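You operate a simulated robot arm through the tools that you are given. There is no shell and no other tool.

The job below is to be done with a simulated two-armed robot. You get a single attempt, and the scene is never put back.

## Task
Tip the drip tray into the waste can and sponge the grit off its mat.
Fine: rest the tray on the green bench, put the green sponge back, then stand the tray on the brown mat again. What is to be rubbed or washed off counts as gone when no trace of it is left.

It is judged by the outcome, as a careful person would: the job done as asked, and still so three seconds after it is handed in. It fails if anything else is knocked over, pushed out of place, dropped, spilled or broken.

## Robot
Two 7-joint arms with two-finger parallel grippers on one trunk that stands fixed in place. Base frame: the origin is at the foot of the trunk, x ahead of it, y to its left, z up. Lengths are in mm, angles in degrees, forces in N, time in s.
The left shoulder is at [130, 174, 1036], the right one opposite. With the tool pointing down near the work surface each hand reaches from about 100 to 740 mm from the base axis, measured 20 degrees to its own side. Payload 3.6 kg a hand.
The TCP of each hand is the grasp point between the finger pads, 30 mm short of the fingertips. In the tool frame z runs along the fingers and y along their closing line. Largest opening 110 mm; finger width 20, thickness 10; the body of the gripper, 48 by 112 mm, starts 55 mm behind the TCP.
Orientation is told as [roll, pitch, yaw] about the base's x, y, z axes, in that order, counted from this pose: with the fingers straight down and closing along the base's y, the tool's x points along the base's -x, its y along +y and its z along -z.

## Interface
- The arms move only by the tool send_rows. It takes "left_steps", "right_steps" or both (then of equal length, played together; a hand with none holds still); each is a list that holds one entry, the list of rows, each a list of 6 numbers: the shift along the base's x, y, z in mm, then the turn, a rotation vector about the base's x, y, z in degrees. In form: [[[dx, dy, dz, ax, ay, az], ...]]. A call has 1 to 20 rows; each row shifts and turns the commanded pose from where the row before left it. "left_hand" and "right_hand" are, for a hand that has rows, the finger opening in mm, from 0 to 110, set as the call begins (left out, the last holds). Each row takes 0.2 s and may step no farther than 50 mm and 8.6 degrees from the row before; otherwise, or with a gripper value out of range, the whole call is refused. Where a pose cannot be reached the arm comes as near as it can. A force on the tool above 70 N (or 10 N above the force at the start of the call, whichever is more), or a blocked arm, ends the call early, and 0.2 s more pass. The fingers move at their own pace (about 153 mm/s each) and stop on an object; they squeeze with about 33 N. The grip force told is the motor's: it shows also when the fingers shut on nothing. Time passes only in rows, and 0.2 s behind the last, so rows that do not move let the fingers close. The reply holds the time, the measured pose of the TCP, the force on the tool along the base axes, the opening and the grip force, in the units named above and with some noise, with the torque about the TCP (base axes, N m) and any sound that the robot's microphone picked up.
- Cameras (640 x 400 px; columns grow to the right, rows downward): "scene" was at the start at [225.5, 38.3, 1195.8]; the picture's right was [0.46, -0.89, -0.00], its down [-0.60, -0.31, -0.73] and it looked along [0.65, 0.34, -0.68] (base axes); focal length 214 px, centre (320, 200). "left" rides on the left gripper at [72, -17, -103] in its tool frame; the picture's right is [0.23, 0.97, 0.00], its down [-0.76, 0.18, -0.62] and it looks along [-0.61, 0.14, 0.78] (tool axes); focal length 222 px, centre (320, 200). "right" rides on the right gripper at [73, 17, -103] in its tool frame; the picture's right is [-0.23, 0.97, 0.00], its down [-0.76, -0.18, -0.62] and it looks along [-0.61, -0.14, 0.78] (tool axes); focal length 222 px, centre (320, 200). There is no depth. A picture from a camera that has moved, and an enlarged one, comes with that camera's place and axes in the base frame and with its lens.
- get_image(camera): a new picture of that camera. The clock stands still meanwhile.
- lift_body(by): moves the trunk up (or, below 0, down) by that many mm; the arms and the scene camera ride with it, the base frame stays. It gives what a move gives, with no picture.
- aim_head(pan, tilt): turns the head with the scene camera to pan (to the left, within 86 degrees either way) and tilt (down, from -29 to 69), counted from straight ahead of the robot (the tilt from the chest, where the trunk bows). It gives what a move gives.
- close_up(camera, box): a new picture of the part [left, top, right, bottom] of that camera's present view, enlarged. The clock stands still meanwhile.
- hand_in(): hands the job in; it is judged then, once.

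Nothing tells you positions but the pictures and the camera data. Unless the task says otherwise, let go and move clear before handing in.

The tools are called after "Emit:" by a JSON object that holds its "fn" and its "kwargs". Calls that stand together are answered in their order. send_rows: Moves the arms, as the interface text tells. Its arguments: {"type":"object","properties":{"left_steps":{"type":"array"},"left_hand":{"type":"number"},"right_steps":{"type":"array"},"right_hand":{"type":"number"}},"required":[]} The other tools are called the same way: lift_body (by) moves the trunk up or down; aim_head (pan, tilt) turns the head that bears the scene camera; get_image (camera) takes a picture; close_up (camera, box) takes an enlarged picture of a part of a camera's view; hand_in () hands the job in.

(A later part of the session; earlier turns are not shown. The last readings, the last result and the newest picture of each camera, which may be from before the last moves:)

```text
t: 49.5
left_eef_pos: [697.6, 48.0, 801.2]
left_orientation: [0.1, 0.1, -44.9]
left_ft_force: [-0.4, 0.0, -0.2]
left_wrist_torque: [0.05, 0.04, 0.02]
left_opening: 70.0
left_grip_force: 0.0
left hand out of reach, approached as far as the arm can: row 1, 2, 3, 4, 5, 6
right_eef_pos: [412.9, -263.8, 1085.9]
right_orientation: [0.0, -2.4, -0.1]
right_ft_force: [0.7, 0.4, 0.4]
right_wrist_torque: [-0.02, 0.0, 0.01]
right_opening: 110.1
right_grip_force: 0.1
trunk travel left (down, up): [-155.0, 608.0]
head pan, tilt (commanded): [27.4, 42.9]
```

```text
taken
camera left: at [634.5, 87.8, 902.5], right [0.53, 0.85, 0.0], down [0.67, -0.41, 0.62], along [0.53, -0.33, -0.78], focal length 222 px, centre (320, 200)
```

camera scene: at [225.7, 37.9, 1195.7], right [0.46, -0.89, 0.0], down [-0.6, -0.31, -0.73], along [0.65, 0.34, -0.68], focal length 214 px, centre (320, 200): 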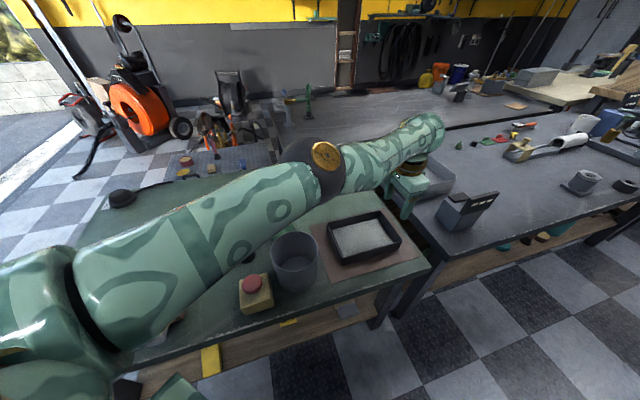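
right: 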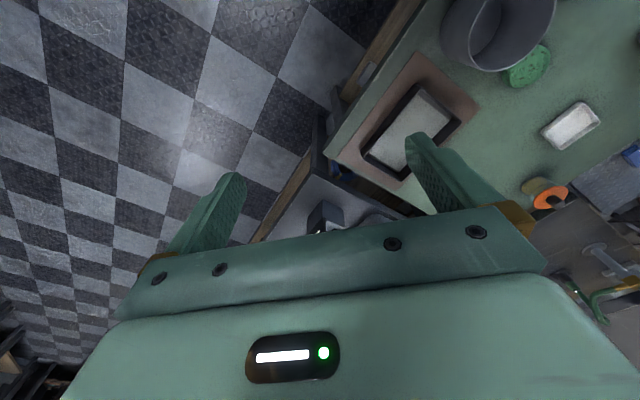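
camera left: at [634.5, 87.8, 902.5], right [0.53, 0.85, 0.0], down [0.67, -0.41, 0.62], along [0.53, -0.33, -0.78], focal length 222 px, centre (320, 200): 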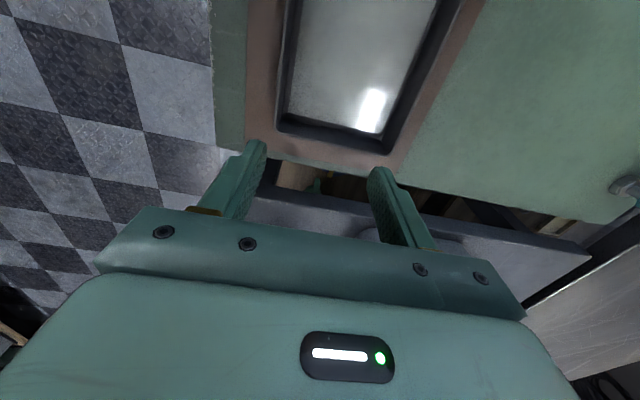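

Retracting is blocked in this posture. I'll go back through the poses that worked to the leftward-tilted stretch, where the elbow was out on the left. From there I'll unroll the hand with the wrist staying on the left.

Emit:
{"fn": "send_rows", "kwargs": {"left_steps": [[[2, 44, 6, 0, 0, 0], [2, 44, 6, 0, 0, 0], [0, 44, 7, 0, 0, 0], [0, 44, 7, 0, 0, 0], [0, 45, 7, 0, 0, 0], [0, 46, 7, 0, 0, 0], [-24, 2, 23, 0, 0, 0], [-24, 2, 23, 0, 0, 0], [-24, 2, 23, 0, 0, 0], [-24, 2, 23, 0, 0, 0], [-24, 2, 23, 0, 0, 0], [-24, 2, 23, 0, 0, 0]]]}}

Emit:
{"fn": "send_rows", "kwargs": {"left_steps": [[[-12, 10, 5, -8, 0, 0], [-12, 10, 5, -8, 0, 0], [-12, 10, 5, -8, 0, 0], [-12, 10, 5, -8, 0, 0], [-12, 10, 5, -8, 0, 0], [-12, 10, 0, -8, 0, 0], [-12, 10, 0, -8, 0, 0], [-12, 10, 0, -8, 0, 0], [-12, 10, 0, -8, 0, 0], [-12, 10, 0, -8, 0, 0], [-12, 10, 0, -8, 0, 0]]]}}

Emit:
{"fn": "get_image", "kwargs": {"camera": "scene"}}

```text
t: 52.1
left_eef_pos: [703.9, 339.8, 992.3]
left_orientation: [0.0, 0.0, -45.0]
left_ft_force: [1.1, -0.5, 0.2]
left_wrist_torque: [0.0, -0.02, -0.01]
left_opening: 69.9
left_grip_force: 0.1
left hand out of reach, approached as far as the arm can: row 1, 2, 3, 4, 6, 7, 8, 9, 10, 11, 12
right_eef_pos: [413.4, -264.8, 1087.1]
right_orientation: [0.0, -2.6, -0.1]
right_ft_force: [-0.2, 0.0, 0.0]
right_wrist_torque: [-0.03, 0.0, -0.02]
right_opening: 110.1
right_grip_force: 0.1
trunk travel left (down, up): [-155.0, 608.0]
head pan, tilt (commanded): [27.4, 42.9]
```

```text
t: 54.5
left_eef_pos: [551.6, 399.6, 1012.5]
left_orientation: [-72.9, -43.6, -8.6]
left_ft_force: [0.6, -0.6, -0.5]
left_wrist_torque: [0.0, -0.02, -0.01]
left_opening: 70.1
left_grip_force: 0.1
left hand out of reach, approached as far as the arm can: row 1, 4, 6, 7, 9, 10, 11
right_eef_pos: [412.7, -263.6, 1086.1]
right_orientation: [-0.1, -2.6, 0.0]
right_ft_force: [-0.9, 0.6, -0.3]
right_wrist_torque: [-0.01, -0.01, 0.0]
right_opening: 109.9
right_grip_force: 0.1
trunk travel left (down, up): [-155.0, 608.0]
head pan, tilt (commanded): [27.4, 42.9]
```

```text
taken
camera scene: at [225.0, 38.1, 1195.9], right [0.46, -0.89, 0.0], down [-0.6, -0.31, -0.73], along [0.65, 0.34, -0.68], focal length 214 px, centre (320, 200)
```

scene: 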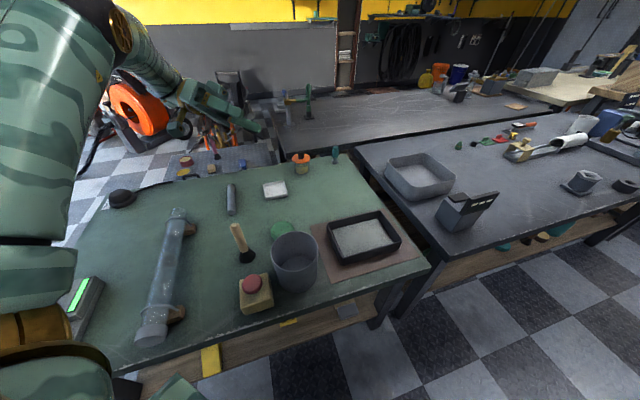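

I now see that a fully straight arm gets stuck, so I'll avoid full stretch. I'm unrolling the hand here with the wrist kept to the left, and then I'll bring it back in.

Emit:
{"fn": "send_rows", "kwargs": {"left_steps": [[[-7, 12, 2, 7.7, 0, 0], [-7, 12, 2, 7.7, 0, 0], [-7, 12, 2, 7.7, 0, 0], [-7, 12, 2, 7.7, 0, 0], [-7, 12, 2, 7.7, 0, 0], [-7, 12, 2, 7.7, 0, 0], [-7, 12, 2, 7.7, 0, 0], [-7, 12, 2, 7.7, 0, 0], [-7, 12, 2, 7.7, 0, 0], [-7, 12, 2, 7.7, 0, 0]]]}}

Emit:
{"fn": "get_image", "kwargs": {"camera": "scene"}}

```text
t: 56.7
left_eef_pos: [480.8, 518.2, 1030.1]
left_orientation: [1.0, -2.7, -44.2]
left_ft_force: [0.0, 0.5, 0.0]
left_wrist_torque: [0.04, -0.02, 0.0]
left_opening: 70.0
left_grip_force: 0.0
right_eef_pos: [412.7, -264.1, 1086.5]
right_orientation: [0.0, -2.5, 0.0]
right_ft_force: [0.5, -0.3, 0.1]
right_wrist_torque: [0.01, 0.03, -0.02]
right_opening: 109.8
right_grip_force: 0.1
trunk travel left (down, up): [-155.0, 608.0]
head pan, tilt (commanded): [27.4, 42.9]
```

```text
taken
camera scene: at [225.7, 38.1, 1195.7], right [0.46, -0.89, 0.0], down [-0.6, -0.31, -0.73], along [0.65, 0.34, -0.68], focal length 214 px, centre (320, 200)
```

scene: 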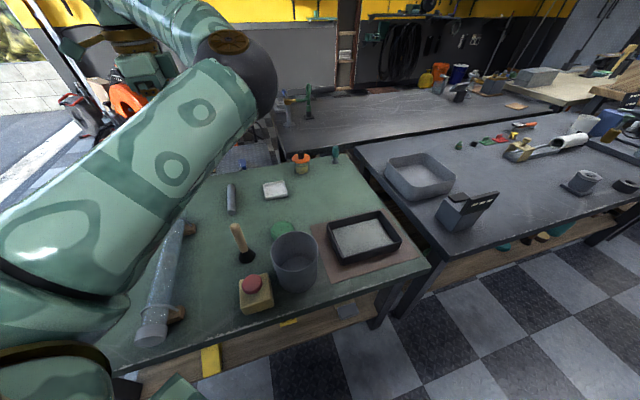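

The same loop earlier (fingers forward, then right, then down) had moved the elbow from low-inside to high. Repeating it should bring the elbow on round to the left. I'm starting from a comfortable mid-reach.

Emit:
{"fn": "send_rows", "kwargs": {"left_steps": [[[22, -38, -5, 0, 0, 0], [22, -38, -5, 0, 0, 0], [22, -38, -5, 0, 0, 0], [22, -38, -5, 0, 0, 0], [22, -38, -5, 0, 0, 0], [5, 0, 0, 0, -8, 0], [5, 0, 0, 0, -8, 0], [5, 0, 0, 0, -8, 0], [5, 0, 0, 0, -8, 0], [5, 0, 0, 0, -8, 0], [5, 0, 0, 0, -8, 0], [5, 0, 0, 0, -8, 0], [5, 0, 0, 0, -8, 0], [5, 0, 0, 0, -8, 0], [5, 0, 0, 0, -8, 0]]]}}

Emit:
{"fn": "get_image", "kwargs": {"camera": "scene"}}

```text
t: 59.9
left_eef_pos: [647.0, 331.7, 1009.5]
left_orientation: [79.6, -45.5, -83.8]
left_ft_force: [-0.3, -0.1, -0.2]
left_wrist_torque: [0.0, -0.02, 0.0]
left_opening: 70.1
left_grip_force: 0.1
left hand out of reach, approached as far as the arm can: row 5
right_eef_pos: [413.4, -264.4, 1085.0]
right_orientation: [0.0, -2.5, 0.0]
right_ft_force: [0.9, -0.1, -0.1]
right_wrist_torque: [-0.03, 0.02, 0.02]
right_opening: 109.9
right_grip_force: 0.0
trunk travel left (down, up): [-155.0, 608.0]
head pan, tilt (commanded): [27.4, 42.9]
```

```text
taken
camera scene: at [225.6, 38.4, 1195.7], right [0.46, -0.89, 0.0], down [-0.6, -0.31, -0.73], along [0.65, 0.34, -0.68], focal length 214 px, centre (320, 200)
```

scene: 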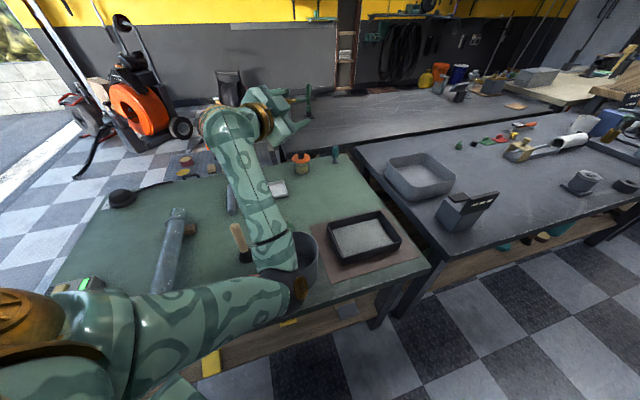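

The elbow is hanging down now. I'm continuing the loop by turning the fingers to the right.

Emit:
{"fn": "send_rows", "kwargs": {"left_steps": [[[-5, 0, 8, 0, 0, -8], [-5, 0, 8, 0, 0, -8], [-5, 0, 8, 0, 0, -8], [-5, 0, 8, 0, 0, -8], [-5, 0, 8, 0, 0, -8], [-5, 0, 0, 0, 0, -8], [-5, 0, 0, 0, 0, -8], [-5, 0, 0, 0, 0, -8], [-5, 0, 0, 0, 0, -8]]]}}

Emit:
{"fn": "get_image", "kwargs": {"camera": "scene"}}

```text
t: 61.9
left_eef_pos: [601.2, 331.1, 1048.9]
left_orientation: [79.5, -45.5, -155.8]
left_ft_force: [0.6, 0.0, 0.0]
left_wrist_torque: [0.0, -0.02, 0.0]
left_opening: 69.9
left_grip_force: 0.1
right_eef_pos: [413.1, -264.0, 1087.4]
right_orientation: [0.0, -2.5, 0.1]
right_ft_force: [1.0, 0.3, 0.5]
right_wrist_torque: [0.02, 0.04, 0.03]
right_opening: 110.0
right_grip_force: 0.0
trunk travel left (down, up): [-155.0, 608.0]
head pan, tilt (commanded): [27.4, 42.9]
```

```text
taken
camera scene: at [225.6, 38.2, 1195.7], right [0.46, -0.89, 0.0], down [-0.6, -0.31, -0.73], along [0.65, 0.34, -0.68], focal length 214 px, centre (320, 200)
```

scene: 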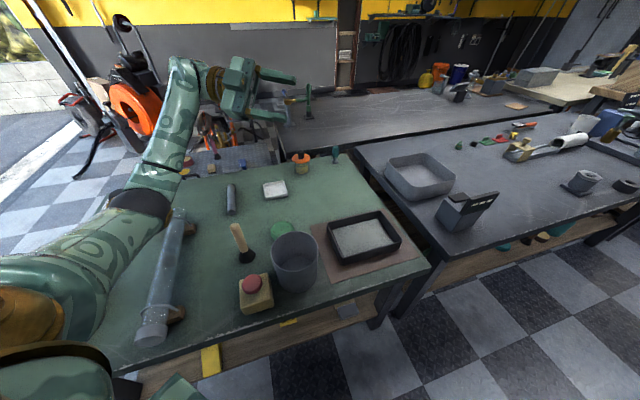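

Now the elbow is out to the left and low, with no row refused. This is the posture I want for pouring. I'll unroll the hand to straight down from here.

Emit:
{"fn": "send_rows", "kwargs": {"left_steps": [[[-6, 0, -3, 7.91, 2.37, 0], [-6, 0, -3, 7.91, 2.37, 0], [-6, 0, -3, 7.91, 2.37, 0], [-6, 0, -3, 7.91, 2.37, 0], [-6, 0, -3, 7.91, 2.37, 0], [-6, 0, -3, 7.91, 2.37, 0], [-6, 0, -3, 7.91, 2.37, 0], [-6, 0, -3, 7.91, 2.37, 0], [-6, 0, -3, 7.91, 2.37, 0], [-6, 0, -3, 7.91, 2.37, 0]]]}}

Emit:
{"fn": "get_image", "kwargs": {"camera": "scene"}}

```text
t: 64.1
left_eef_pos: [540.2, 331.1, 1021.0]
left_orientation: [-0.1, 0.0, -117.2]
left_ft_force: [0.6, -0.3, -0.5]
left_wrist_torque: [0.01, 0.01, 0.01]
left_opening: 69.9
left_grip_force: 0.1
right_eef_pos: [412.1, -264.7, 1085.9]
right_orientation: [0.0, -2.7, 0.0]
right_ft_force: [0.0, 0.2, 0.8]
right_wrist_torque: [0.01, -0.02, -0.04]
right_opening: 109.9
right_grip_force: 0.1
trunk travel left (down, up): [-155.0, 608.0]
head pan, tilt (commanded): [27.4, 42.9]
```

```text
taken
camera scene: at [225.4, 37.8, 1195.8], right [0.46, -0.89, 0.0], down [-0.6, -0.31, -0.73], along [0.65, 0.34, -0.68], focal length 214 px, centre (320, 200)
```

scene: 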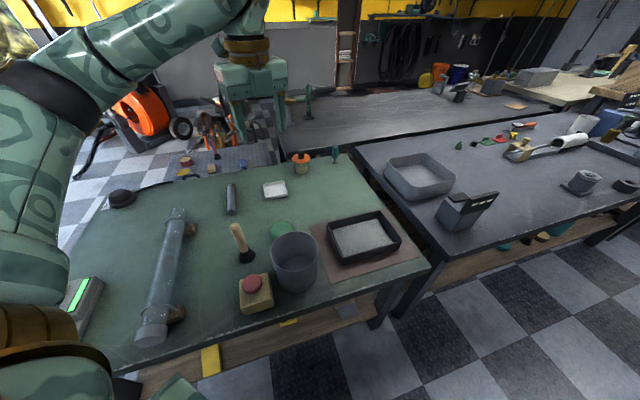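

The arm is back in its natural posture, with the elbow out left and the hand straight down. I'll turn the hand back to -45 degrees and move to the start of the rehearsed pour, near (442, 70, 900).

Emit:
{"fn": "send_rows", "kwargs": {"left_steps": [[[-10.9, -29, -13.4, 0, 0, 8.03], [-10.9, -29, -13.4, 0, 0, 8.03], [-10.9, -29, -13.4, 0, 0, 8.03], [-10.9, -29, -13.4, 0, 0, 8.03], [-10.9, -29, -13.4, 0, 0, 8.03], [-10.9, -29, -13.4, 0, 0, 8.03], [-10.9, -29, -13.4, 0, 0, 8.03], [-10.9, -29, -13.4, 0, 0, 8.03], [-10.9, -29, -13.4, 0, 0, 8.03]]]}}

Emit:
{"fn": "get_image", "kwargs": {"camera": "scene"}}

```text
t: 66.1
left_eef_pos: [444.8, 68.5, 896.9]
left_orientation: [0.0, 0.0, -44.7]
left_ft_force: [0.9, 0.7, -0.8]
left_wrist_torque: [0.0, -0.01, 0.03]
left_opening: 69.8
left_grip_force: 0.1
right_eef_pos: [413.0, -265.3, 1086.0]
right_orientation: [0.1, -2.5, 0.0]
right_ft_force: [0.5, -0.6, -0.6]
right_wrist_torque: [0.03, 0.04, 0.02]
right_opening: 110.1
right_grip_force: 0.2
trunk travel left (down, up): [-155.0, 608.0]
head pan, tilt (commanded): [27.4, 42.9]
```

```text
taken
camera scene: at [225.5, 37.5, 1195.8], right [0.46, -0.89, 0.0], down [-0.6, -0.31, -0.73], along [0.65, 0.34, -0.68], focal length 214 px, centre (320, 200)
```

scene: 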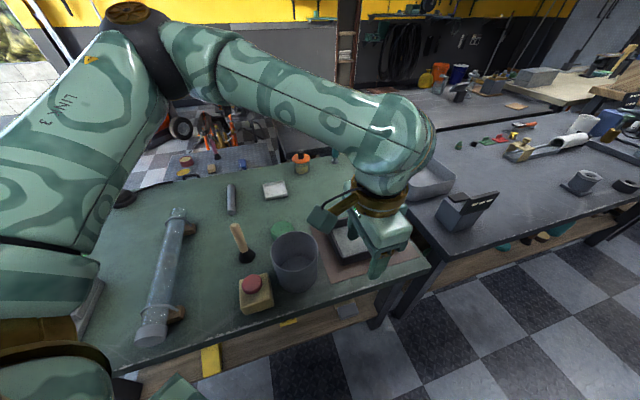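

Every pose is reached. Now I'll rehearse the pour at the real height: down to about z 800, then tilt leftward.

Emit:
{"fn": "send_rows", "kwargs": {"left_steps": [[[0, 0, -35, 0, 0, 0], [0, 0, -35, 0, 0, 0], [0, 0, -30, 0, 0, 0], [0, 0.8, 22, -8, 0, 0], [0, 3.9, 21.6, -8, 0, 0], [0, 6.9, 20.9, -8, 0, 0], [0, 9.7, 19.7, -8, 0, 0], [0, 12.3, 18.2, -8, 0, 0], [0, 14.8, 16.3, -8, 0, 0], [0, 16.9, 14.1, -8, 0, 0], [0, 18.7, 11.6, -8, 0, 0], [0, 20.1, 8.8, -8, 0, 0], [0, 21.1, 6, -8, 0, 0], [0, 21.8, 3, -8, 0, 0], [0, 22, 0, -8, 0, 0]]]}}

Emit:
{"fn": "get_image", "kwargs": {"camera": "scene"}}

```text
t: 69.3
left_eef_pos: [443.4, 241.2, 960.4]
left_orientation: [-98.4, -44.5, 6.1]
left_ft_force: [-0.7, 0.2, 0.2]
left_wrist_torque: [-0.02, -0.04, -0.04]
left_opening: 70.2
left_grip_force: 0.2
right_eef_pos: [413.1, -263.9, 1086.8]
right_orientation: [0.0, -2.5, 0.0]
right_ft_force: [-0.1, -1.2, 0.2]
right_wrist_torque: [0.03, -0.02, 0.01]
right_opening: 110.3
right_grip_force: 0.1
trunk travel left (down, up): [-155.0, 608.0]
head pan, tilt (commanded): [27.4, 42.9]
```

```text
taken
camera scene: at [226.0, 38.0, 1195.6], right [0.46, -0.89, 0.0], down [-0.6, -0.31, -0.73], along [0.65, 0.34, -0.68], focal length 214 px, centre (320, 200)
```

scene: 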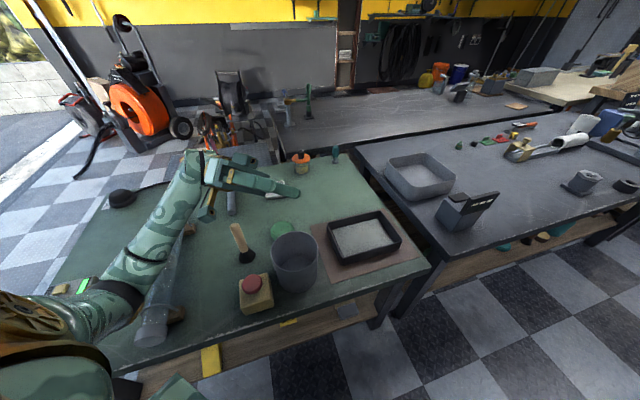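

The pour pose is reached at 96 degrees, with the elbow clear of the bench. I'll try two more steps, to 112 degrees.

Emit:
{"fn": "send_rows", "kwargs": {"left_steps": [[[0, 21.8, -3.2, -8, 0, 0], [0, 21.1, -6.1, -8, 0, 0]]]}}

Emit:
{"fn": "get_image", "kwargs": {"camera": "scene"}}

```text
t: 69.9
left_eef_pos: [469.5, 245.7, 930.6]
left_orientation: [-109.2, -42.8, 14.1]
left_ft_force: [-0.6, 0.0, -0.6]
left_wrist_torque: [0.01, 0.01, 0.03]
left_opening: 70.2
left_grip_force: 0.1
left hand out of reach, approached as far as the arm can: row 1, 2
right_eef_pos: [411.6, -263.6, 1087.0]
right_orientation: [0.0, -2.6, -0.1]
right_ft_force: [0.2, -0.5, 0.4]
right_wrist_torque: [-0.02, -0.01, 0.01]
right_opening: 110.0
right_grip_force: 0.0
trunk travel left (down, up): [-155.0, 608.0]
head pan, tilt (commanded): [27.4, 42.9]
```

```text
taken
camera scene: at [225.1, 38.5, 1195.9], right [0.46, -0.89, 0.0], down [-0.6, -0.31, -0.73], along [0.65, 0.34, -0.68], focal length 214 px, centre (320, 200)
```

scene: 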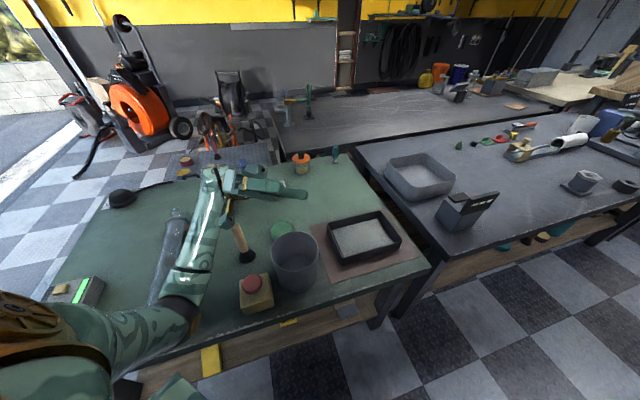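

Past about 100 degrees the arm drifts off the commanded path, so I'll stop the pour near 96 degrees. I'm unwinding to upright along the same path.

Emit:
{"fn": "send_rows", "kwargs": {"left_steps": [[[-4, -21.8, 8, 8, 0, 0], [-4, -22, 5, 8, 0, 0], [-4, -21.8, 2, 8, 0, 0], [-4, -21.1, -1, 8, 0, 0], [-4, -20.1, -4, 8, 0, 0], [-4, -18.7, -7, 8, 0, 0], [0, -14, -14.1, 8, 0, 0], [0, -12, -16.3, 8, 0, 0], [0, -10, -18.2, 8, 0, 0], [0, -8, -19.7, 8, 0, 0], [0, -4, -20.9, 8, 0, 0], [0, -1, -21.6, 8, 0, 0], [0, 0, -22, 8, 0, 0]]]}}

Emit:
{"fn": "get_image", "kwargs": {"camera": "scene"}}

```text
t: 72.7
left_eef_pos: [446.6, 69.3, 803.3]
left_orientation: [0.7, -0.4, -44.6]
left_ft_force: [0.1, 0.5, 0.0]
left_wrist_torque: [0.0, -0.05, -0.02]
left_opening: 70.2
left_grip_force: 0.1
right_eef_pos: [412.2, -265.1, 1086.8]
right_orientation: [-0.1, -2.5, -0.1]
right_ft_force: [0.7, 0.4, -0.3]
right_wrist_torque: [0.01, 0.02, 0.04]
right_opening: 110.0
right_grip_force: 0.1
trunk travel left (down, up): [-155.0, 608.0]
head pan, tilt (commanded): [27.4, 42.9]
```

```text
taken
camera scene: at [225.6, 37.6, 1195.7], right [0.46, -0.89, 0.0], down [-0.6, -0.31, -0.73], along [0.65, 0.34, -0.68], focal length 214 px, centre (320, 200)
```

scene: 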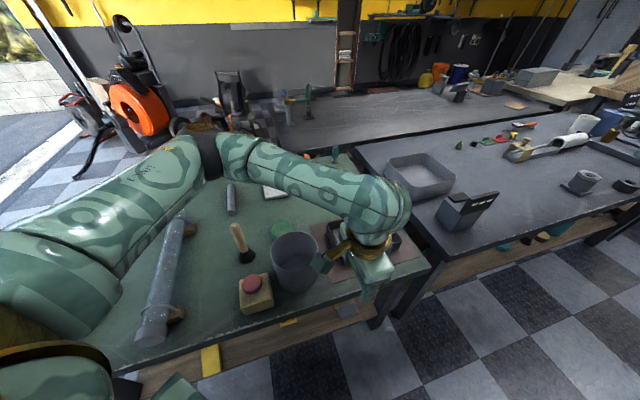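

The arm is upright again with the elbow still on the good side. I'm moving over the tray's near long wall to line up the grip.

Emit:
{"fn": "send_rows", "kwargs": {"left_steps": [[[34.4, 0, -8, -0.2, 0.8, -0.4], [34.4, 0, -8, 0, 0, 0], [34.4, 0, -8, 0, 0, 0], [34.4, 0, -8, 0, 0, 0], [34.4, 0.5, -8, 0, 0, 0]]]}}

Emit:
{"fn": "get_image", "kwargs": {"camera": "left"}}

Emit:
{"fn": "get_image", "kwargs": {"camera": "scene"}}

```text
t: 73.9
left_eef_pos: [620.4, 71.3, 761.7]
left_orientation: [0.0, 0.0, -45.1]
left_ft_force: [0.4, 0.3, -0.4]
left_wrist_torque: [0.0, 0.02, -0.02]
left_opening: 70.1
left_grip_force: 0.1
right_eef_pos: [412.4, -264.7, 1085.1]
right_orientation: [0.0, -2.5, 0.1]
right_ft_force: [0.3, 0.1, 0.3]
right_wrist_torque: [-0.03, 0.02, -0.02]
right_opening: 110.0
right_grip_force: 0.0
trunk travel left (down, up): [-155.0, 608.0]
head pan, tilt (commanded): [27.4, 42.9]
```

```text
taken
camera left: at [557.9, 110.8, 862.7], right [0.53, 0.85, 0.0], down [0.66, -0.41, 0.62], along [0.53, -0.33, -0.78], focal length 222 px, centre (320, 200)
```

left: 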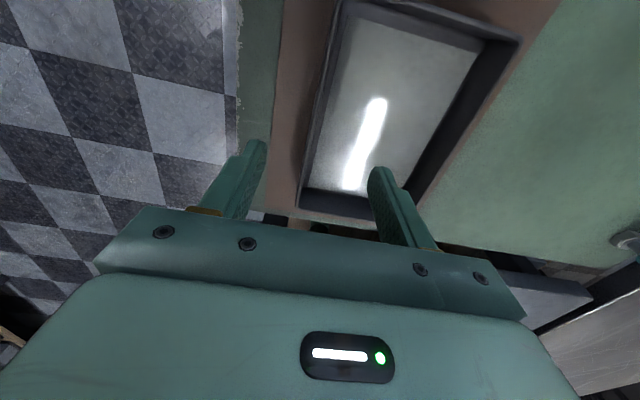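

```text
taken
camera scene: at [226.0, 37.9, 1195.6], right [0.46, -0.89, 0.0], down [-0.6, -0.31, -0.73], along [0.65, 0.34, -0.68], focal length 214 px, centre (320, 200)
```

scene: 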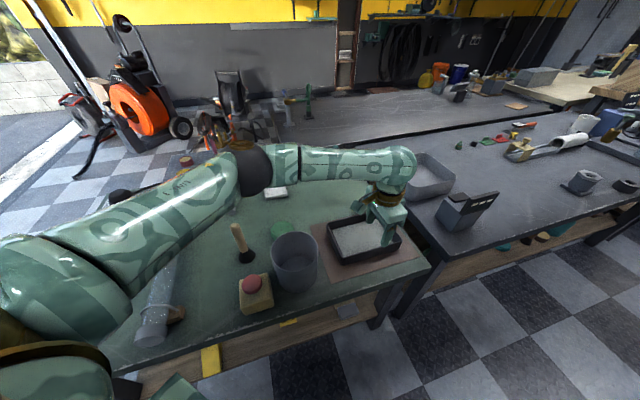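

Emit:
{"fn": "close_up", "kwargs": {"camera": "left", "box": [220, 0, 540, 220]}}

Emit:
{"fn": "close_up", "kwargs": {"camera": "scene", "box": [320, 180, 440, 280]}}

```text
1.82 times, centred on (380, 110) of left
camera zoom: at [557.9, 110.8, 862.7], right [0.53, 0.85, 0.0], down [0.66, -0.41, 0.62], along [0.53, -0.33, -0.78], focal length 404 px, centre (211, 364)
```

zoom: 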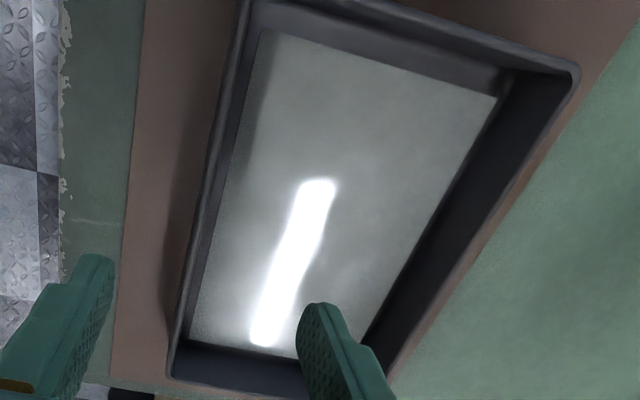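

```text
4.00 times, centred on (380, 230) of scene
camera zoom: at [226.0, 37.9, 1195.6], right [0.46, -0.89, 0.0], down [-0.6, -0.31, -0.73], along [0.65, 0.34, -0.68], focal length 858 px, centre (80, 80)
```

zoom: 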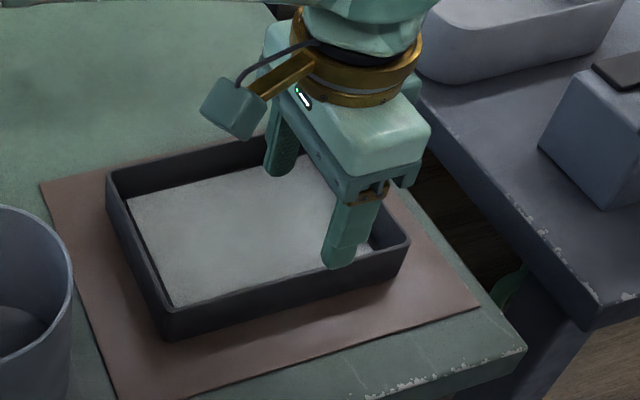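

The rim is about 4 mm thick, and the hand is centred on the near long wall to within 2-3 mm. I'm going down so that the fingers straddle the wall, tips about 10 mm above the mat.

Emit:
{"fn": "send_rows", "kwargs": {"left_steps": [[[-0.5, -0.5, -24, 0, 0, 0], [-0.5, -0.5, -24, 0, 0, 0], [-0.5, -0.5, -24, 0, 0, 0], [-0.5, -0.5, -21, 0, 0, 0], [0, 0, 0, 0, 0, 0]]]}}

Emit:
{"fn": "close_up", "kwargs": {"camera": "scene", "box": [320, 180, 440, 280]}}

Emit:
{"fn": "get_image", "kwargs": {"camera": "left"}}

```text
t: 75.1
left_eef_pos: [617.6, 70.0, 668.8]
left_orientation: [-0.1, 0.0, -45.1]
left_ft_force: [-0.3, 0.2, -0.7]
left_wrist_torque: [0.01, 0.02, 0.02]
left_opening: 70.2
left_grip_force: 0.1
right_eef_pos: [412.8, -263.8, 1085.8]
right_orientation: [0.0, -2.4, 0.0]
right_ft_force: [-0.4, 0.1, -0.3]
right_wrist_torque: [-0.01, 0.04, -0.02]
right_opening: 109.9
right_grip_force: 0.1
trunk travel left (down, up): [-155.0, 608.0]
head pan, tilt (commanded): [27.4, 42.9]
```

```text
4.00 times, centred on (380, 230) of scene
camera zoom: at [225.5, 38.0, 1195.8], right [0.46, -0.89, 0.0], down [-0.6, -0.31, -0.73], along [0.65, 0.34, -0.68], focal length 858 px, centre (80, 80)
```

zoom: 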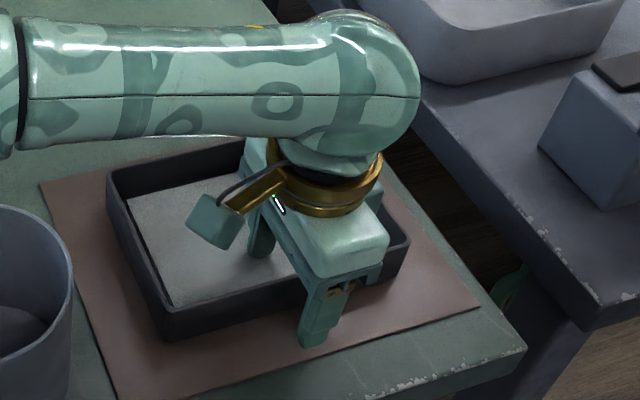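

```text
taken
camera left: at [555.0, 109.8, 770.1], right [0.53, 0.85, 0.0], down [0.66, -0.41, 0.62], along [0.53, -0.33, -0.78], focal length 222 px, centre (320, 200)
```

left: 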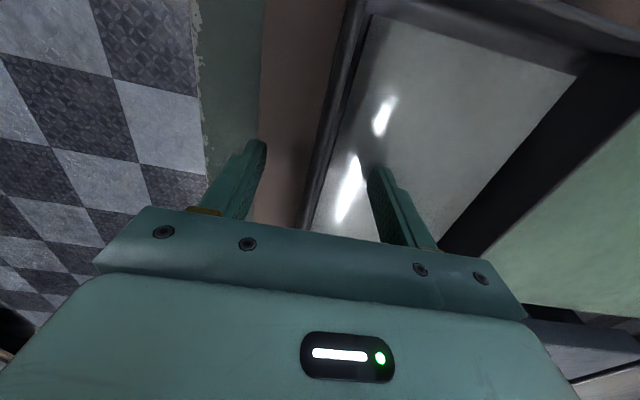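

The fingers straddle the wall. I'm closing the grip.

Emit:
{"fn": "send_rows", "kwargs": {"left_steps": [[[0, 0, 0, 0, 0, 0], [0, 0, 0, 0, 0, 0], [0, 0, 0, 0, 0, 0], [0, 0, 0, 0, 0, 0]]], "left_hand": 0}}

Emit:
{"fn": "close_up", "kwargs": {"camera": "scene", "box": [320, 180, 440, 280]}}

Emit:
{"fn": "get_image", "kwargs": {"camera": "left"}}

```text
t: 76.1
left_eef_pos: [617.5, 70.5, 668.1]
left_orientation: [-0.1, 0.0, -45.1]
left_ft_force: [-1.0, -0.3, 0.1]
left_wrist_torque: [-0.13, -0.17, -0.01]
left_opening: 3.6
left_grip_force: 32.9
right_eef_pos: [412.0, -265.3, 1086.1]
right_orientation: [0.0, -2.5, 0.0]
right_ft_force: [0.0, 0.5, 0.5]
right_wrist_torque: [0.01, -0.01, -0.01]
right_opening: 109.9
right_grip_force: 0.0
trunk travel left (down, up): [-155.0, 608.0]
head pan, tilt (commanded): [27.4, 42.9]
```

```text
4.00 times, centred on (380, 230) of scene
camera zoom: at [225.5, 38.0, 1195.7], right [0.46, -0.89, 0.0], down [-0.6, -0.31, -0.73], along [0.65, 0.34, -0.68], focal length 858 px, centre (80, 80)
```

zoom: 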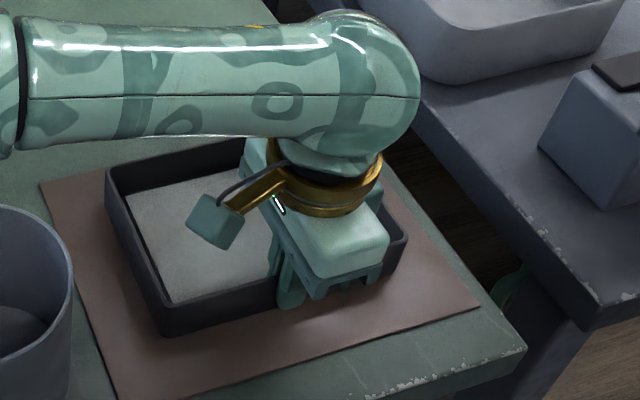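

```text
taken
camera left: at [554.9, 109.7, 770.1], right [0.53, 0.85, 0.0], down [0.66, -0.41, 0.62], along [0.53, -0.33, -0.78], focal length 222 px, centre (320, 200)
```

left: 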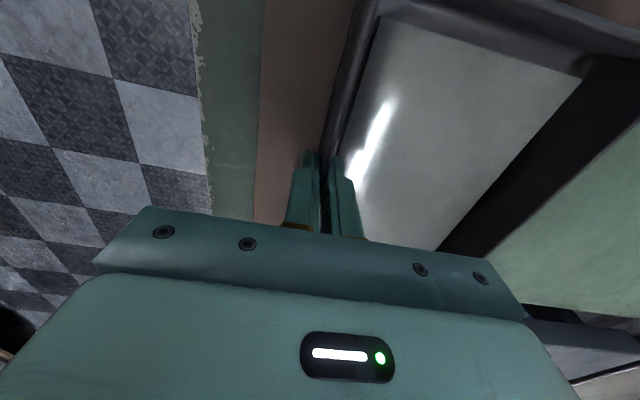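

The wall is gripped (opening 3.6 mm). I'll lift a little and check the weight and whether the tray stays level.

Emit:
{"fn": "send_rows", "kwargs": {"left_steps": [[[0, 0, 5, 0, 0, 0], [0, 0, 10, 0, 0, 0], [0, 0, 10, 0, 0, 0], [0, 0, 0, 0, 0, 0]]]}}

Emit:
{"fn": "close_up", "kwargs": {"camera": "scene", "box": [320, 180, 440, 280]}}

Emit:
{"fn": "get_image", "kwargs": {"camera": "left"}}

```text
t: 77.1
left_eef_pos: [616.8, 67.9, 693.8]
left_orientation: [-0.1, 0.0, -45.2]
left_ft_force: [0.5, 0.5, -3.9]
left_wrist_torque: [-0.2, 0.2, -0.02]
left_opening: 3.5
left_grip_force: 32.6
right_eef_pos: [413.7, -264.3, 1086.9]
right_orientation: [0.0, -2.4, -0.1]
right_ft_force: [-0.3, 0.5, 0.1]
right_wrist_torque: [0.0, 0.0, -0.01]
right_opening: 110.2
right_grip_force: 0.0
trunk travel left (down, up): [-155.0, 608.0]
head pan, tilt (commanded): [27.4, 42.9]
```

```text
4.00 times, centred on (380, 230) of scene
camera zoom: at [226.0, 38.1, 1195.6], right [0.46, -0.89, 0.0], down [-0.6, -0.31, -0.73], along [0.65, 0.34, -0.68], focal length 858 px, centre (80, 80)
```

zoom: 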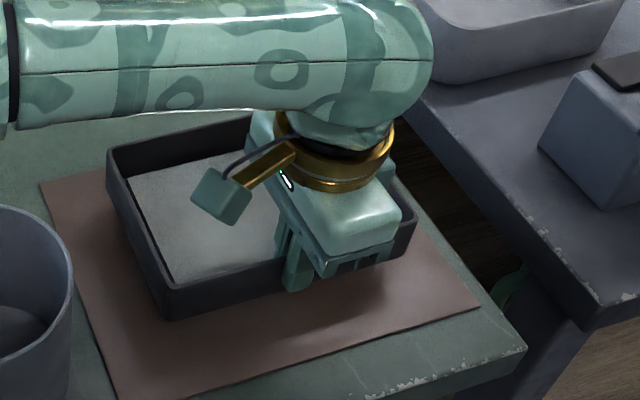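

```text
taken
camera left: at [554.5, 108.6, 794.9], right [0.53, 0.85, 0.0], down [0.66, -0.41, 0.62], along [0.53, -0.33, -0.78], focal length 222 px, centre (320, 200)
```

left: 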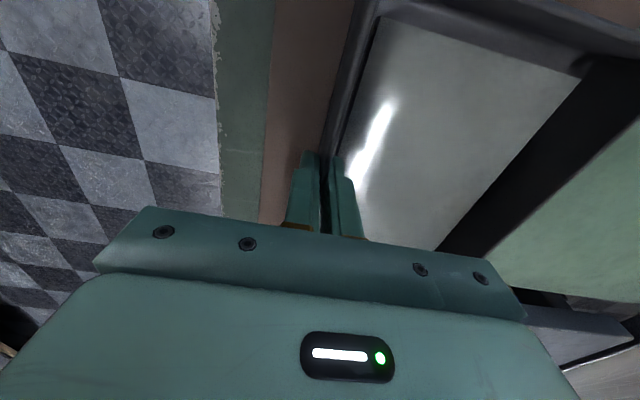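

The tray weighs about 0.4 kg and stays level in the grip. I'll lift it gently to clear the can's rim, then carry it level until its left corner is over the can.

Emit:
{"fn": "send_rows", "kwargs": {"left_steps": [[[0, 0, 5, 0, 0, 0], [0, 0, 10, 0, 0, 0], [0, 0, 15, 0, 0, 0], [0, 0, 20, 0, 0, 0], [0, 0, 20, 0, 0, 0], [0, 0, 18, 0, 0, 0], [0, 0, 12, 0, 0, 0], [0, 0, 6, 0, 0, 0], [0, 0, 3, 0, 0, 0], [0, 0, 0, 0, 0, 0]]]}}

Emit:
{"fn": "get_image", "kwargs": {"camera": "scene"}}

```text
t: 79.3
left_eef_pos: [616.9, 68.2, 803.2]
left_orientation: [-0.1, 0.0, -45.0]
left_ft_force: [-0.2, -0.8, -4.0]
left_wrist_torque: [-0.15, 0.19, 0.01]
left_opening: 3.6
left_grip_force: 32.4
right_eef_pos: [413.5, -264.9, 1085.4]
right_orientation: [0.0, -2.5, -0.1]
right_ft_force: [0.3, 0.1, -0.4]
right_wrist_torque: [0.03, 0.02, 0.06]
right_opening: 110.0
right_grip_force: 0.1
trunk travel left (down, up): [-155.0, 608.0]
head pan, tilt (commanded): [27.4, 42.9]
```

```text
taken
camera scene: at [226.0, 38.1, 1195.6], right [0.46, -0.89, 0.0], down [-0.6, -0.31, -0.73], along [0.65, 0.34, -0.68], focal length 214 px, centre (320, 200)
```

scene: 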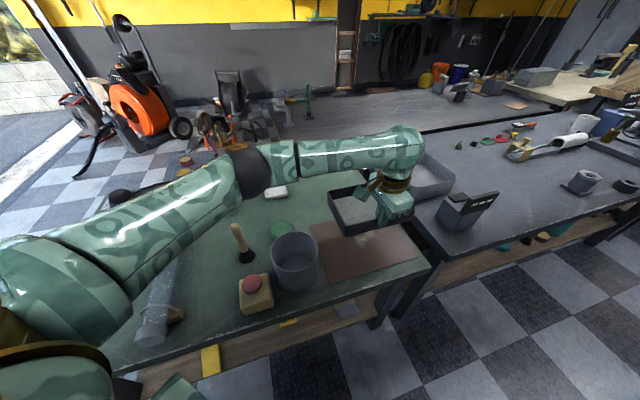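

Emit:
{"fn": "close_up", "kwargs": {"camera": "scene", "box": [260, 170, 440, 300]}}

```text
3.08 times, centred on (350, 235) of scene
camera zoom: at [226.0, 38.1, 1195.6], right [0.46, -0.89, 0.0], down [-0.6, -0.31, -0.73], along [0.65, 0.34, -0.68], focal length 660 px, centre (228, 92)
```

zoom: 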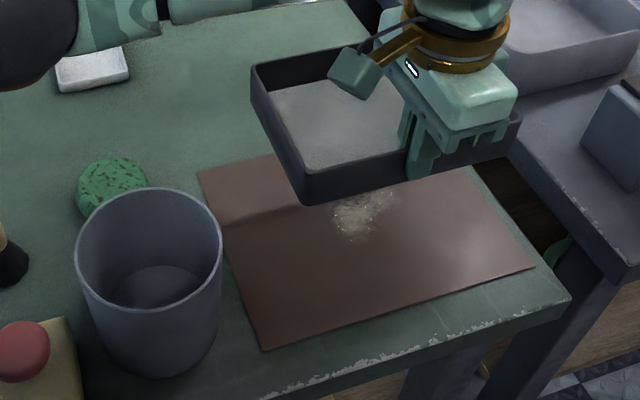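

The grit patch is visible on the mat where the tray stood. Before pouring I'll measure the can's rim more exactly.

Emit:
{"fn": "close_up", "kwargs": {"camera": "scene", "box": [255, 215, 335, 295]}}

Emit:
{"fn": "get_image", "kwargs": {"camera": "right"}}

Emit:
{"fn": "get_image", "kwargs": {"camera": "left"}}

```text
5.00 times, centred on (295, 255) of scene
camera zoom: at [226.0, 38.1, 1195.6], right [0.46, -0.89, 0.0], down [-0.6, -0.31, -0.73], along [0.65, 0.34, -0.68], focal length 1072 px, centre (445, -75)
```

zoom: 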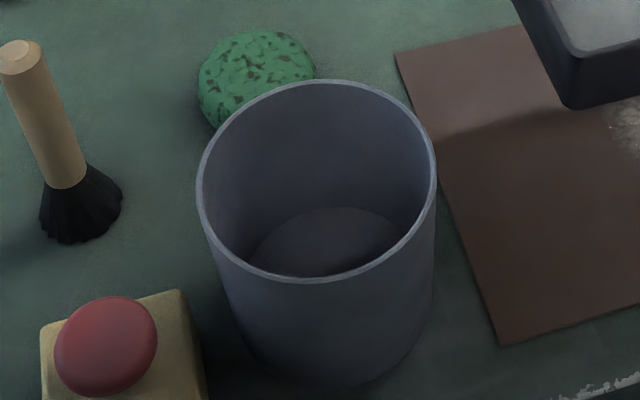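

```text
taken
camera right: at [336.5, -248.4, 1186.0], right [0.23, 0.97, 0.01], down [0.73, -0.18, 0.66], along [0.64, -0.14, -0.75], focal length 222 px, centre (320, 200)
```

right: 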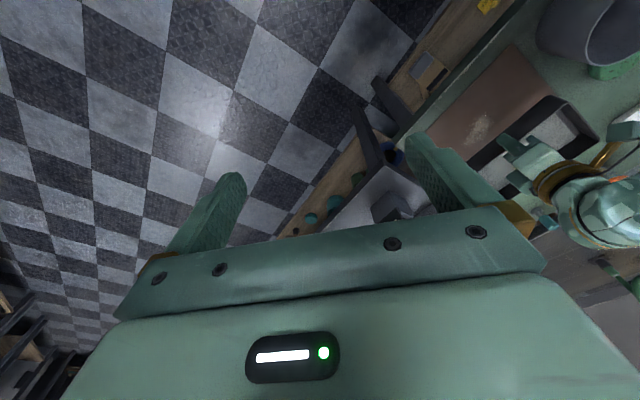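

```text
taken
camera left: at [554.5, 108.5, 903.8], right [0.53, 0.85, 0.0], down [0.66, -0.41, 0.62], along [0.53, -0.33, -0.78], focal length 222 px, centre (320, 200)
```

left: 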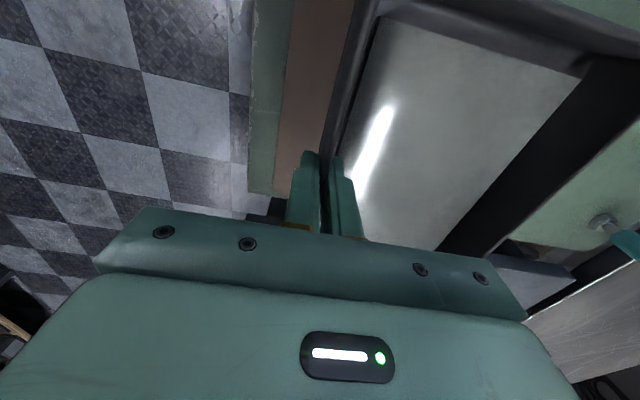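

The can's rim is centred at about (470, 238), z 735, and is 120 mm across. I'm carrying the tray level, with gentle ramps, to put its left corner over the can.

Emit:
{"fn": "send_rows", "kwargs": {"left_steps": [[[-6, 0, 0, 0, 0, 0], [-12, 0, 0, 0, 0, 0], [-18, 1, 0, 0, 0, 0], [-22, 1, 0, 0, 0, 0], [-22, 1, 0, 0, 0, 0], [-22, 1, 0, 0, 0, 0], [-22, 1, 0, 0, 0, 0], [-18, 0, 0, 0, 0, 0], [-14, 0, 0, 0, 0, 0], [-9, 0, 0, 0, 0, 0], [-5, 0, 0, 0, 0, 0], [-2.4, 0, 0, 0, 0, 0], [0, 0, 0, 0, 0, 0]]]}}

Emit:
{"fn": "get_image", "kwargs": {"camera": "scene"}}

Emit:
{"fn": "get_image", "kwargs": {"camera": "left"}}

```text
t: 82.1
left_eef_pos: [445.5, 73.2, 802.3]
left_orientation: [-0.2, -0.1, -45.1]
left_ft_force: [0.6, -0.8, -3.8]
left_wrist_torque: [-0.18, 0.22, 0.01]
left_opening: 3.5
left_grip_force: 32.8
right_eef_pos: [414.3, -265.5, 1085.7]
right_orientation: [0.1, -2.5, 0.0]
right_ft_force: [0.7, 1.4, 0.1]
right_wrist_torque: [-0.05, 0.02, -0.04]
right_opening: 109.9
right_grip_force: 0.1
trunk travel left (down, up): [-155.0, 608.0]
head pan, tilt (commanded): [27.4, 42.9]
```

```text
taken
camera scene: at [225.8, 38.1, 1195.7], right [0.46, -0.89, 0.0], down [-0.6, -0.31, -0.73], along [0.65, 0.34, -0.68], focal length 214 px, centre (320, 200)
```

scene: 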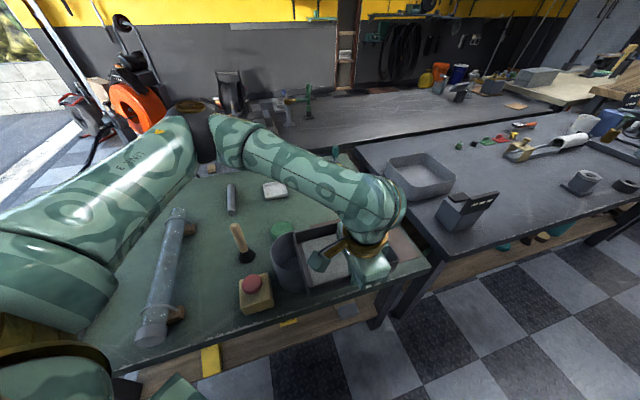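

```text
taken
camera left: at [382.9, 113.8, 904.1], right [0.53, 0.85, 0.0], down [0.66, -0.41, 0.62], along [0.53, -0.33, -0.78], focal length 222 px, centre (320, 200)
```

left: 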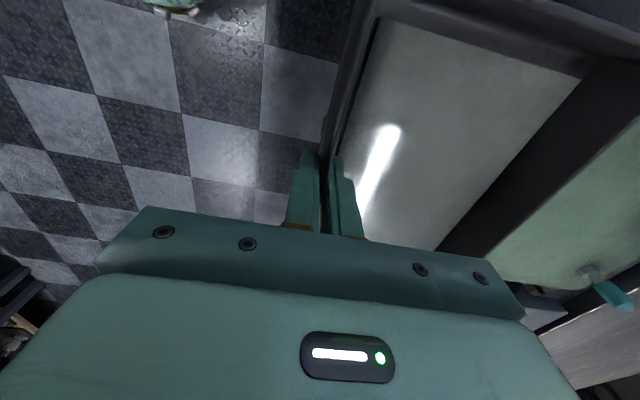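

Emit:
{"fn": "close_up", "kwargs": {"camera": "scene", "box": [250, 200, 400, 300]}}

```text
4.00 times, centred on (325, 250) of scene
camera zoom: at [225.8, 38.1, 1195.7], right [0.46, -0.89, 0.0], down [-0.6, -0.31, -0.73], along [0.65, 0.34, -0.68], focal length 858 px, centre (300, 0)
```

zoom: 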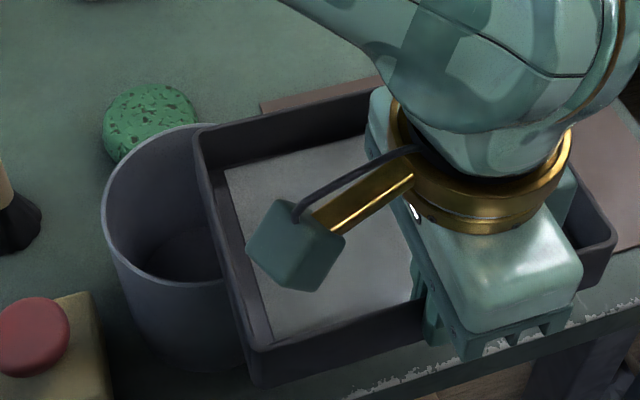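

The tray's left corner is at about (472, 233), over the can's middle, and the underside clears the rim by about 25 mm. I'll start tipping slowly.

Emit:
{"fn": "send_rows", "kwargs": {"left_steps": [[[-0.5, 0.4, 9, -4, 0, 0], [-0.5, 1.1, 8, -4, 0, 0], [0, 2, 7.8, -4, 0, 0], [0, 2.6, 7.7, -4, 0, 0], [0, 3.4, 7.5, -4, 0, 0]]]}}

Emit:
{"fn": "close_up", "kwargs": {"camera": "scene", "box": [250, 200, 400, 300]}}

Emit:
{"fn": "get_image", "kwargs": {"camera": "left"}}

```text
t: 83.3
left_eef_pos: [444.4, 85.0, 843.4]
left_orientation: [-14.5, -14.1, -43.2]
left_ft_force: [-0.3, -0.2, -4.4]
left_wrist_torque: [-0.15, 0.17, -0.03]
left_opening: 3.4
left_grip_force: 32.7
right_eef_pos: [413.0, -264.0, 1088.0]
right_orientation: [0.0, -2.5, 0.0]
right_ft_force: [0.3, -0.4, 0.3]
right_wrist_torque: [0.01, 0.03, 0.03]
right_opening: 110.1
right_grip_force: 0.1
trunk travel left (down, up): [-155.0, 608.0]
head pan, tilt (commanded): [27.4, 42.9]
```

```text
4.00 times, centred on (325, 250) of scene
camera zoom: at [225.7, 38.4, 1195.7], right [0.46, -0.89, 0.0], down [-0.6, -0.31, -0.73], along [0.65, 0.34, -0.68], focal length 858 px, centre (300, 0)
```

zoom: 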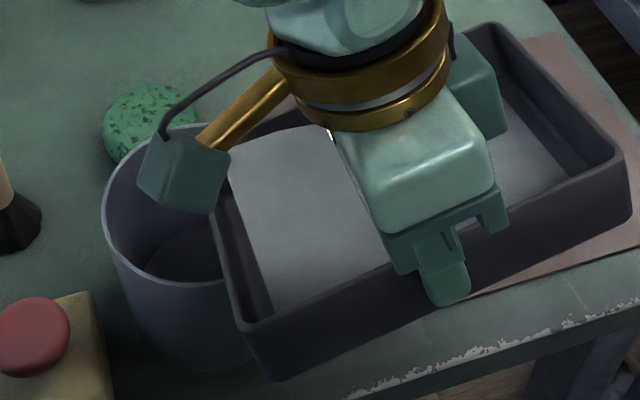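

```text
taken
camera left: at [381.4, 156.5, 924.8], right [0.53, 0.8, -0.29], down [0.66, -0.17, 0.73], along [0.53, -0.58, -0.62], focal length 222 px, centre (320, 200)
```

left: 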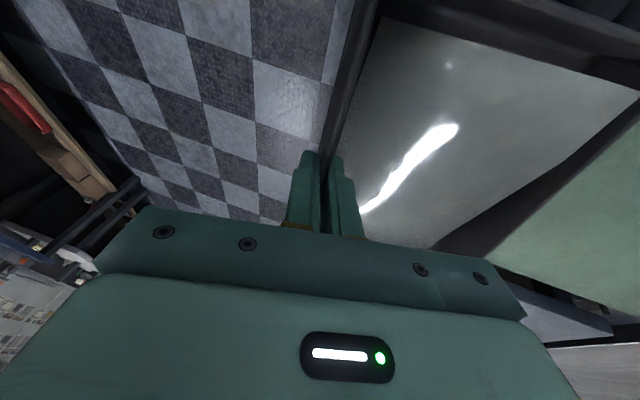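

The liquid is moving towards the pouring corner as it should. I'm continuing slowly.

Emit:
{"fn": "send_rows", "kwargs": {"left_steps": [[[0, 4.2, 7.3, -4, 0, 0], [0, 4.8, 6.9, -4, 0, 0], [0, 5.5, 6.5, -4, 0, 0]]]}}

Emit:
{"fn": "close_up", "kwargs": {"camera": "scene", "box": [250, 200, 400, 300]}}

Emit:
{"fn": "get_image", "kwargs": {"camera": "left"}}

```text
t: 84.1
left_eef_pos: [443.8, 97.6, 863.1]
left_orientation: [-23.9, -22.2, -40.3]
left_ft_force: [0.7, -0.9, -3.6]
left_wrist_torque: [-0.04, 0.16, 0.0]
left_opening: 3.5
left_grip_force: 32.9
right_eef_pos: [412.8, -264.1, 1086.7]
right_orientation: [0.1, -2.6, 0.0]
right_ft_force: [0.8, -1.2, -0.6]
right_wrist_torque: [0.0, 0.0, -0.01]
right_opening: 110.0
right_grip_force: 0.0
trunk travel left (down, up): [-155.0, 608.0]
head pan, tilt (commanded): [27.4, 42.9]
```

```text
4.00 times, centred on (325, 250) of scene
camera zoom: at [225.6, 38.5, 1195.7], right [0.46, -0.89, 0.0], down [-0.6, -0.31, -0.73], along [0.65, 0.34, -0.68], focal length 858 px, centre (300, 0)
```

zoom: 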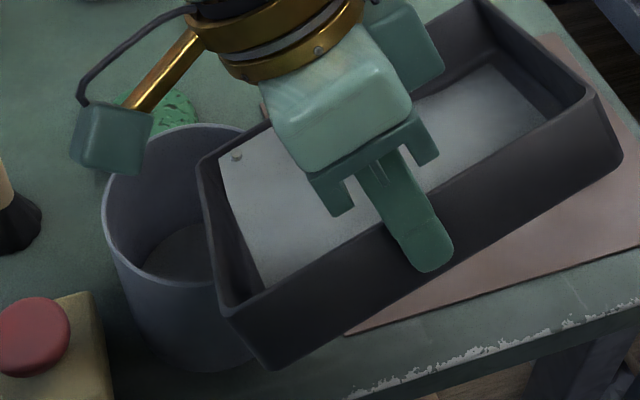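

```text
taken
camera left: at [380.8, 187.2, 928.2], right [0.53, 0.72, -0.45], down [0.66, -0.02, 0.75], along [0.53, -0.69, -0.49], focal length 222 px, centre (320, 200)
```

left: 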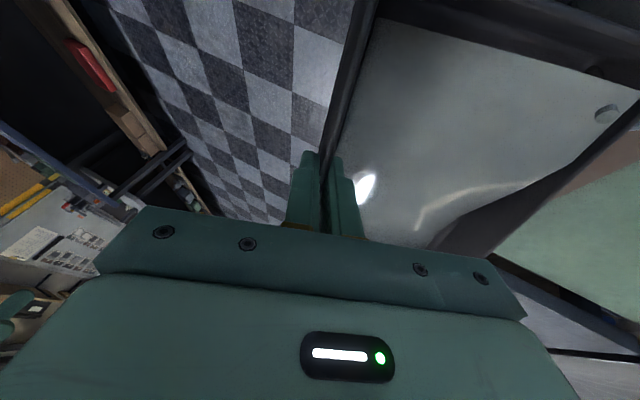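

Emit:
{"fn": "close_up", "kwargs": {"camera": "left", "box": [340, 0, 640, 250]}}

Emit:
{"fn": "close_up", "kwargs": {"camera": "scene", "box": [290, 225, 350, 265]}}

```text
1.60 times, centred on (490, 125) of left
camera zoom: at [380.8, 187.2, 928.2], right [0.53, 0.72, -0.45], down [0.66, -0.02, 0.75], along [0.53, -0.69, -0.49], focal length 355 px, centre (48, 320)
```

zoom: 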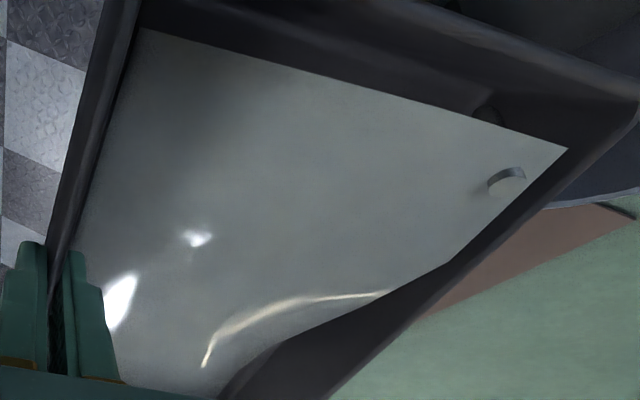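

```text
10.00 times, centred on (320, 245) of scene
camera zoom: at [225.6, 38.5, 1195.7], right [0.46, -0.89, 0.0], down [-0.6, -0.31, -0.73], along [0.65, 0.34, -0.68], focal length 2145 px, centre (320, -250)
```

zoom: 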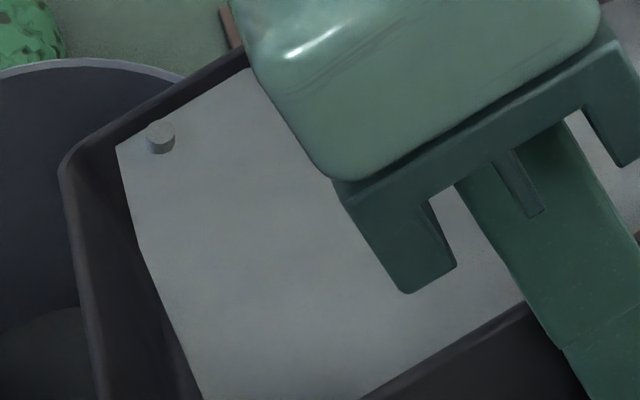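

A small disc-like piece is sliding with the liquid towards the corner, and it should drop into the can too. I'm tipping on slowly.

Emit:
{"fn": "send_rows", "kwargs": {"left_steps": [[[0, 6.2, 6.2, -4, 0, 0], [0, 6.8, 5.7, -4, 0, 0], [0, 7.3, 5.2, -4, 0, 0]]]}}

Emit:
{"fn": "close_up", "kwargs": {"camera": "left", "box": [340, 0, 640, 250]}}

Emit:
{"fn": "close_up", "kwargs": {"camera": "scene", "box": [250, 200, 400, 300]}}

```text
t: 84.9
left_eef_pos: [443.6, 118.2, 881.0]
left_orientation: [-34.4, -29.7, -35.8]
left_ft_force: [0.7, 0.2, -2.4]
left_wrist_torque: [-0.07, 0.18, -0.03]
left_opening: 3.6
left_grip_force: 33.1
right_eef_pos: [412.7, -264.7, 1086.7]
right_orientation: [-0.1, -2.5, 0.0]
right_ft_force: [0.2, -0.6, 0.1]
right_wrist_torque: [-0.01, 0.01, 0.0]
right_opening: 110.0
right_grip_force: 0.1
trunk travel left (down, up): [-155.0, 608.0]
head pan, tilt (commanded): [27.4, 42.9]
```

```text
1.60 times, centred on (490, 125) of left
camera zoom: at [381.2, 218.7, 925.7], right [0.53, 0.61, -0.59], down [0.66, 0.14, 0.74], along [0.53, -0.78, -0.33], focal length 355 px, centre (48, 320)
```

zoom: 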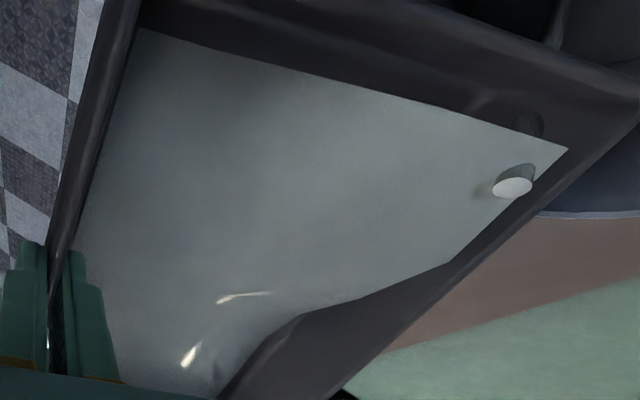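

```text
4.00 times, centred on (325, 250) of scene
camera zoom: at [225.5, 38.5, 1195.8], right [0.46, -0.89, 0.0], down [-0.6, -0.31, -0.73], along [0.65, 0.34, -0.68], focal length 858 px, centre (300, 0)
```

zoom: 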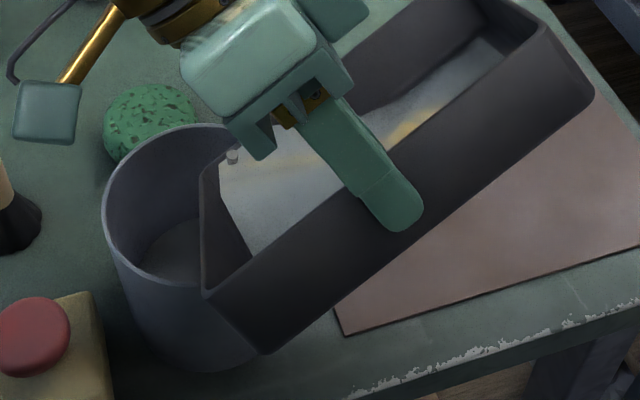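

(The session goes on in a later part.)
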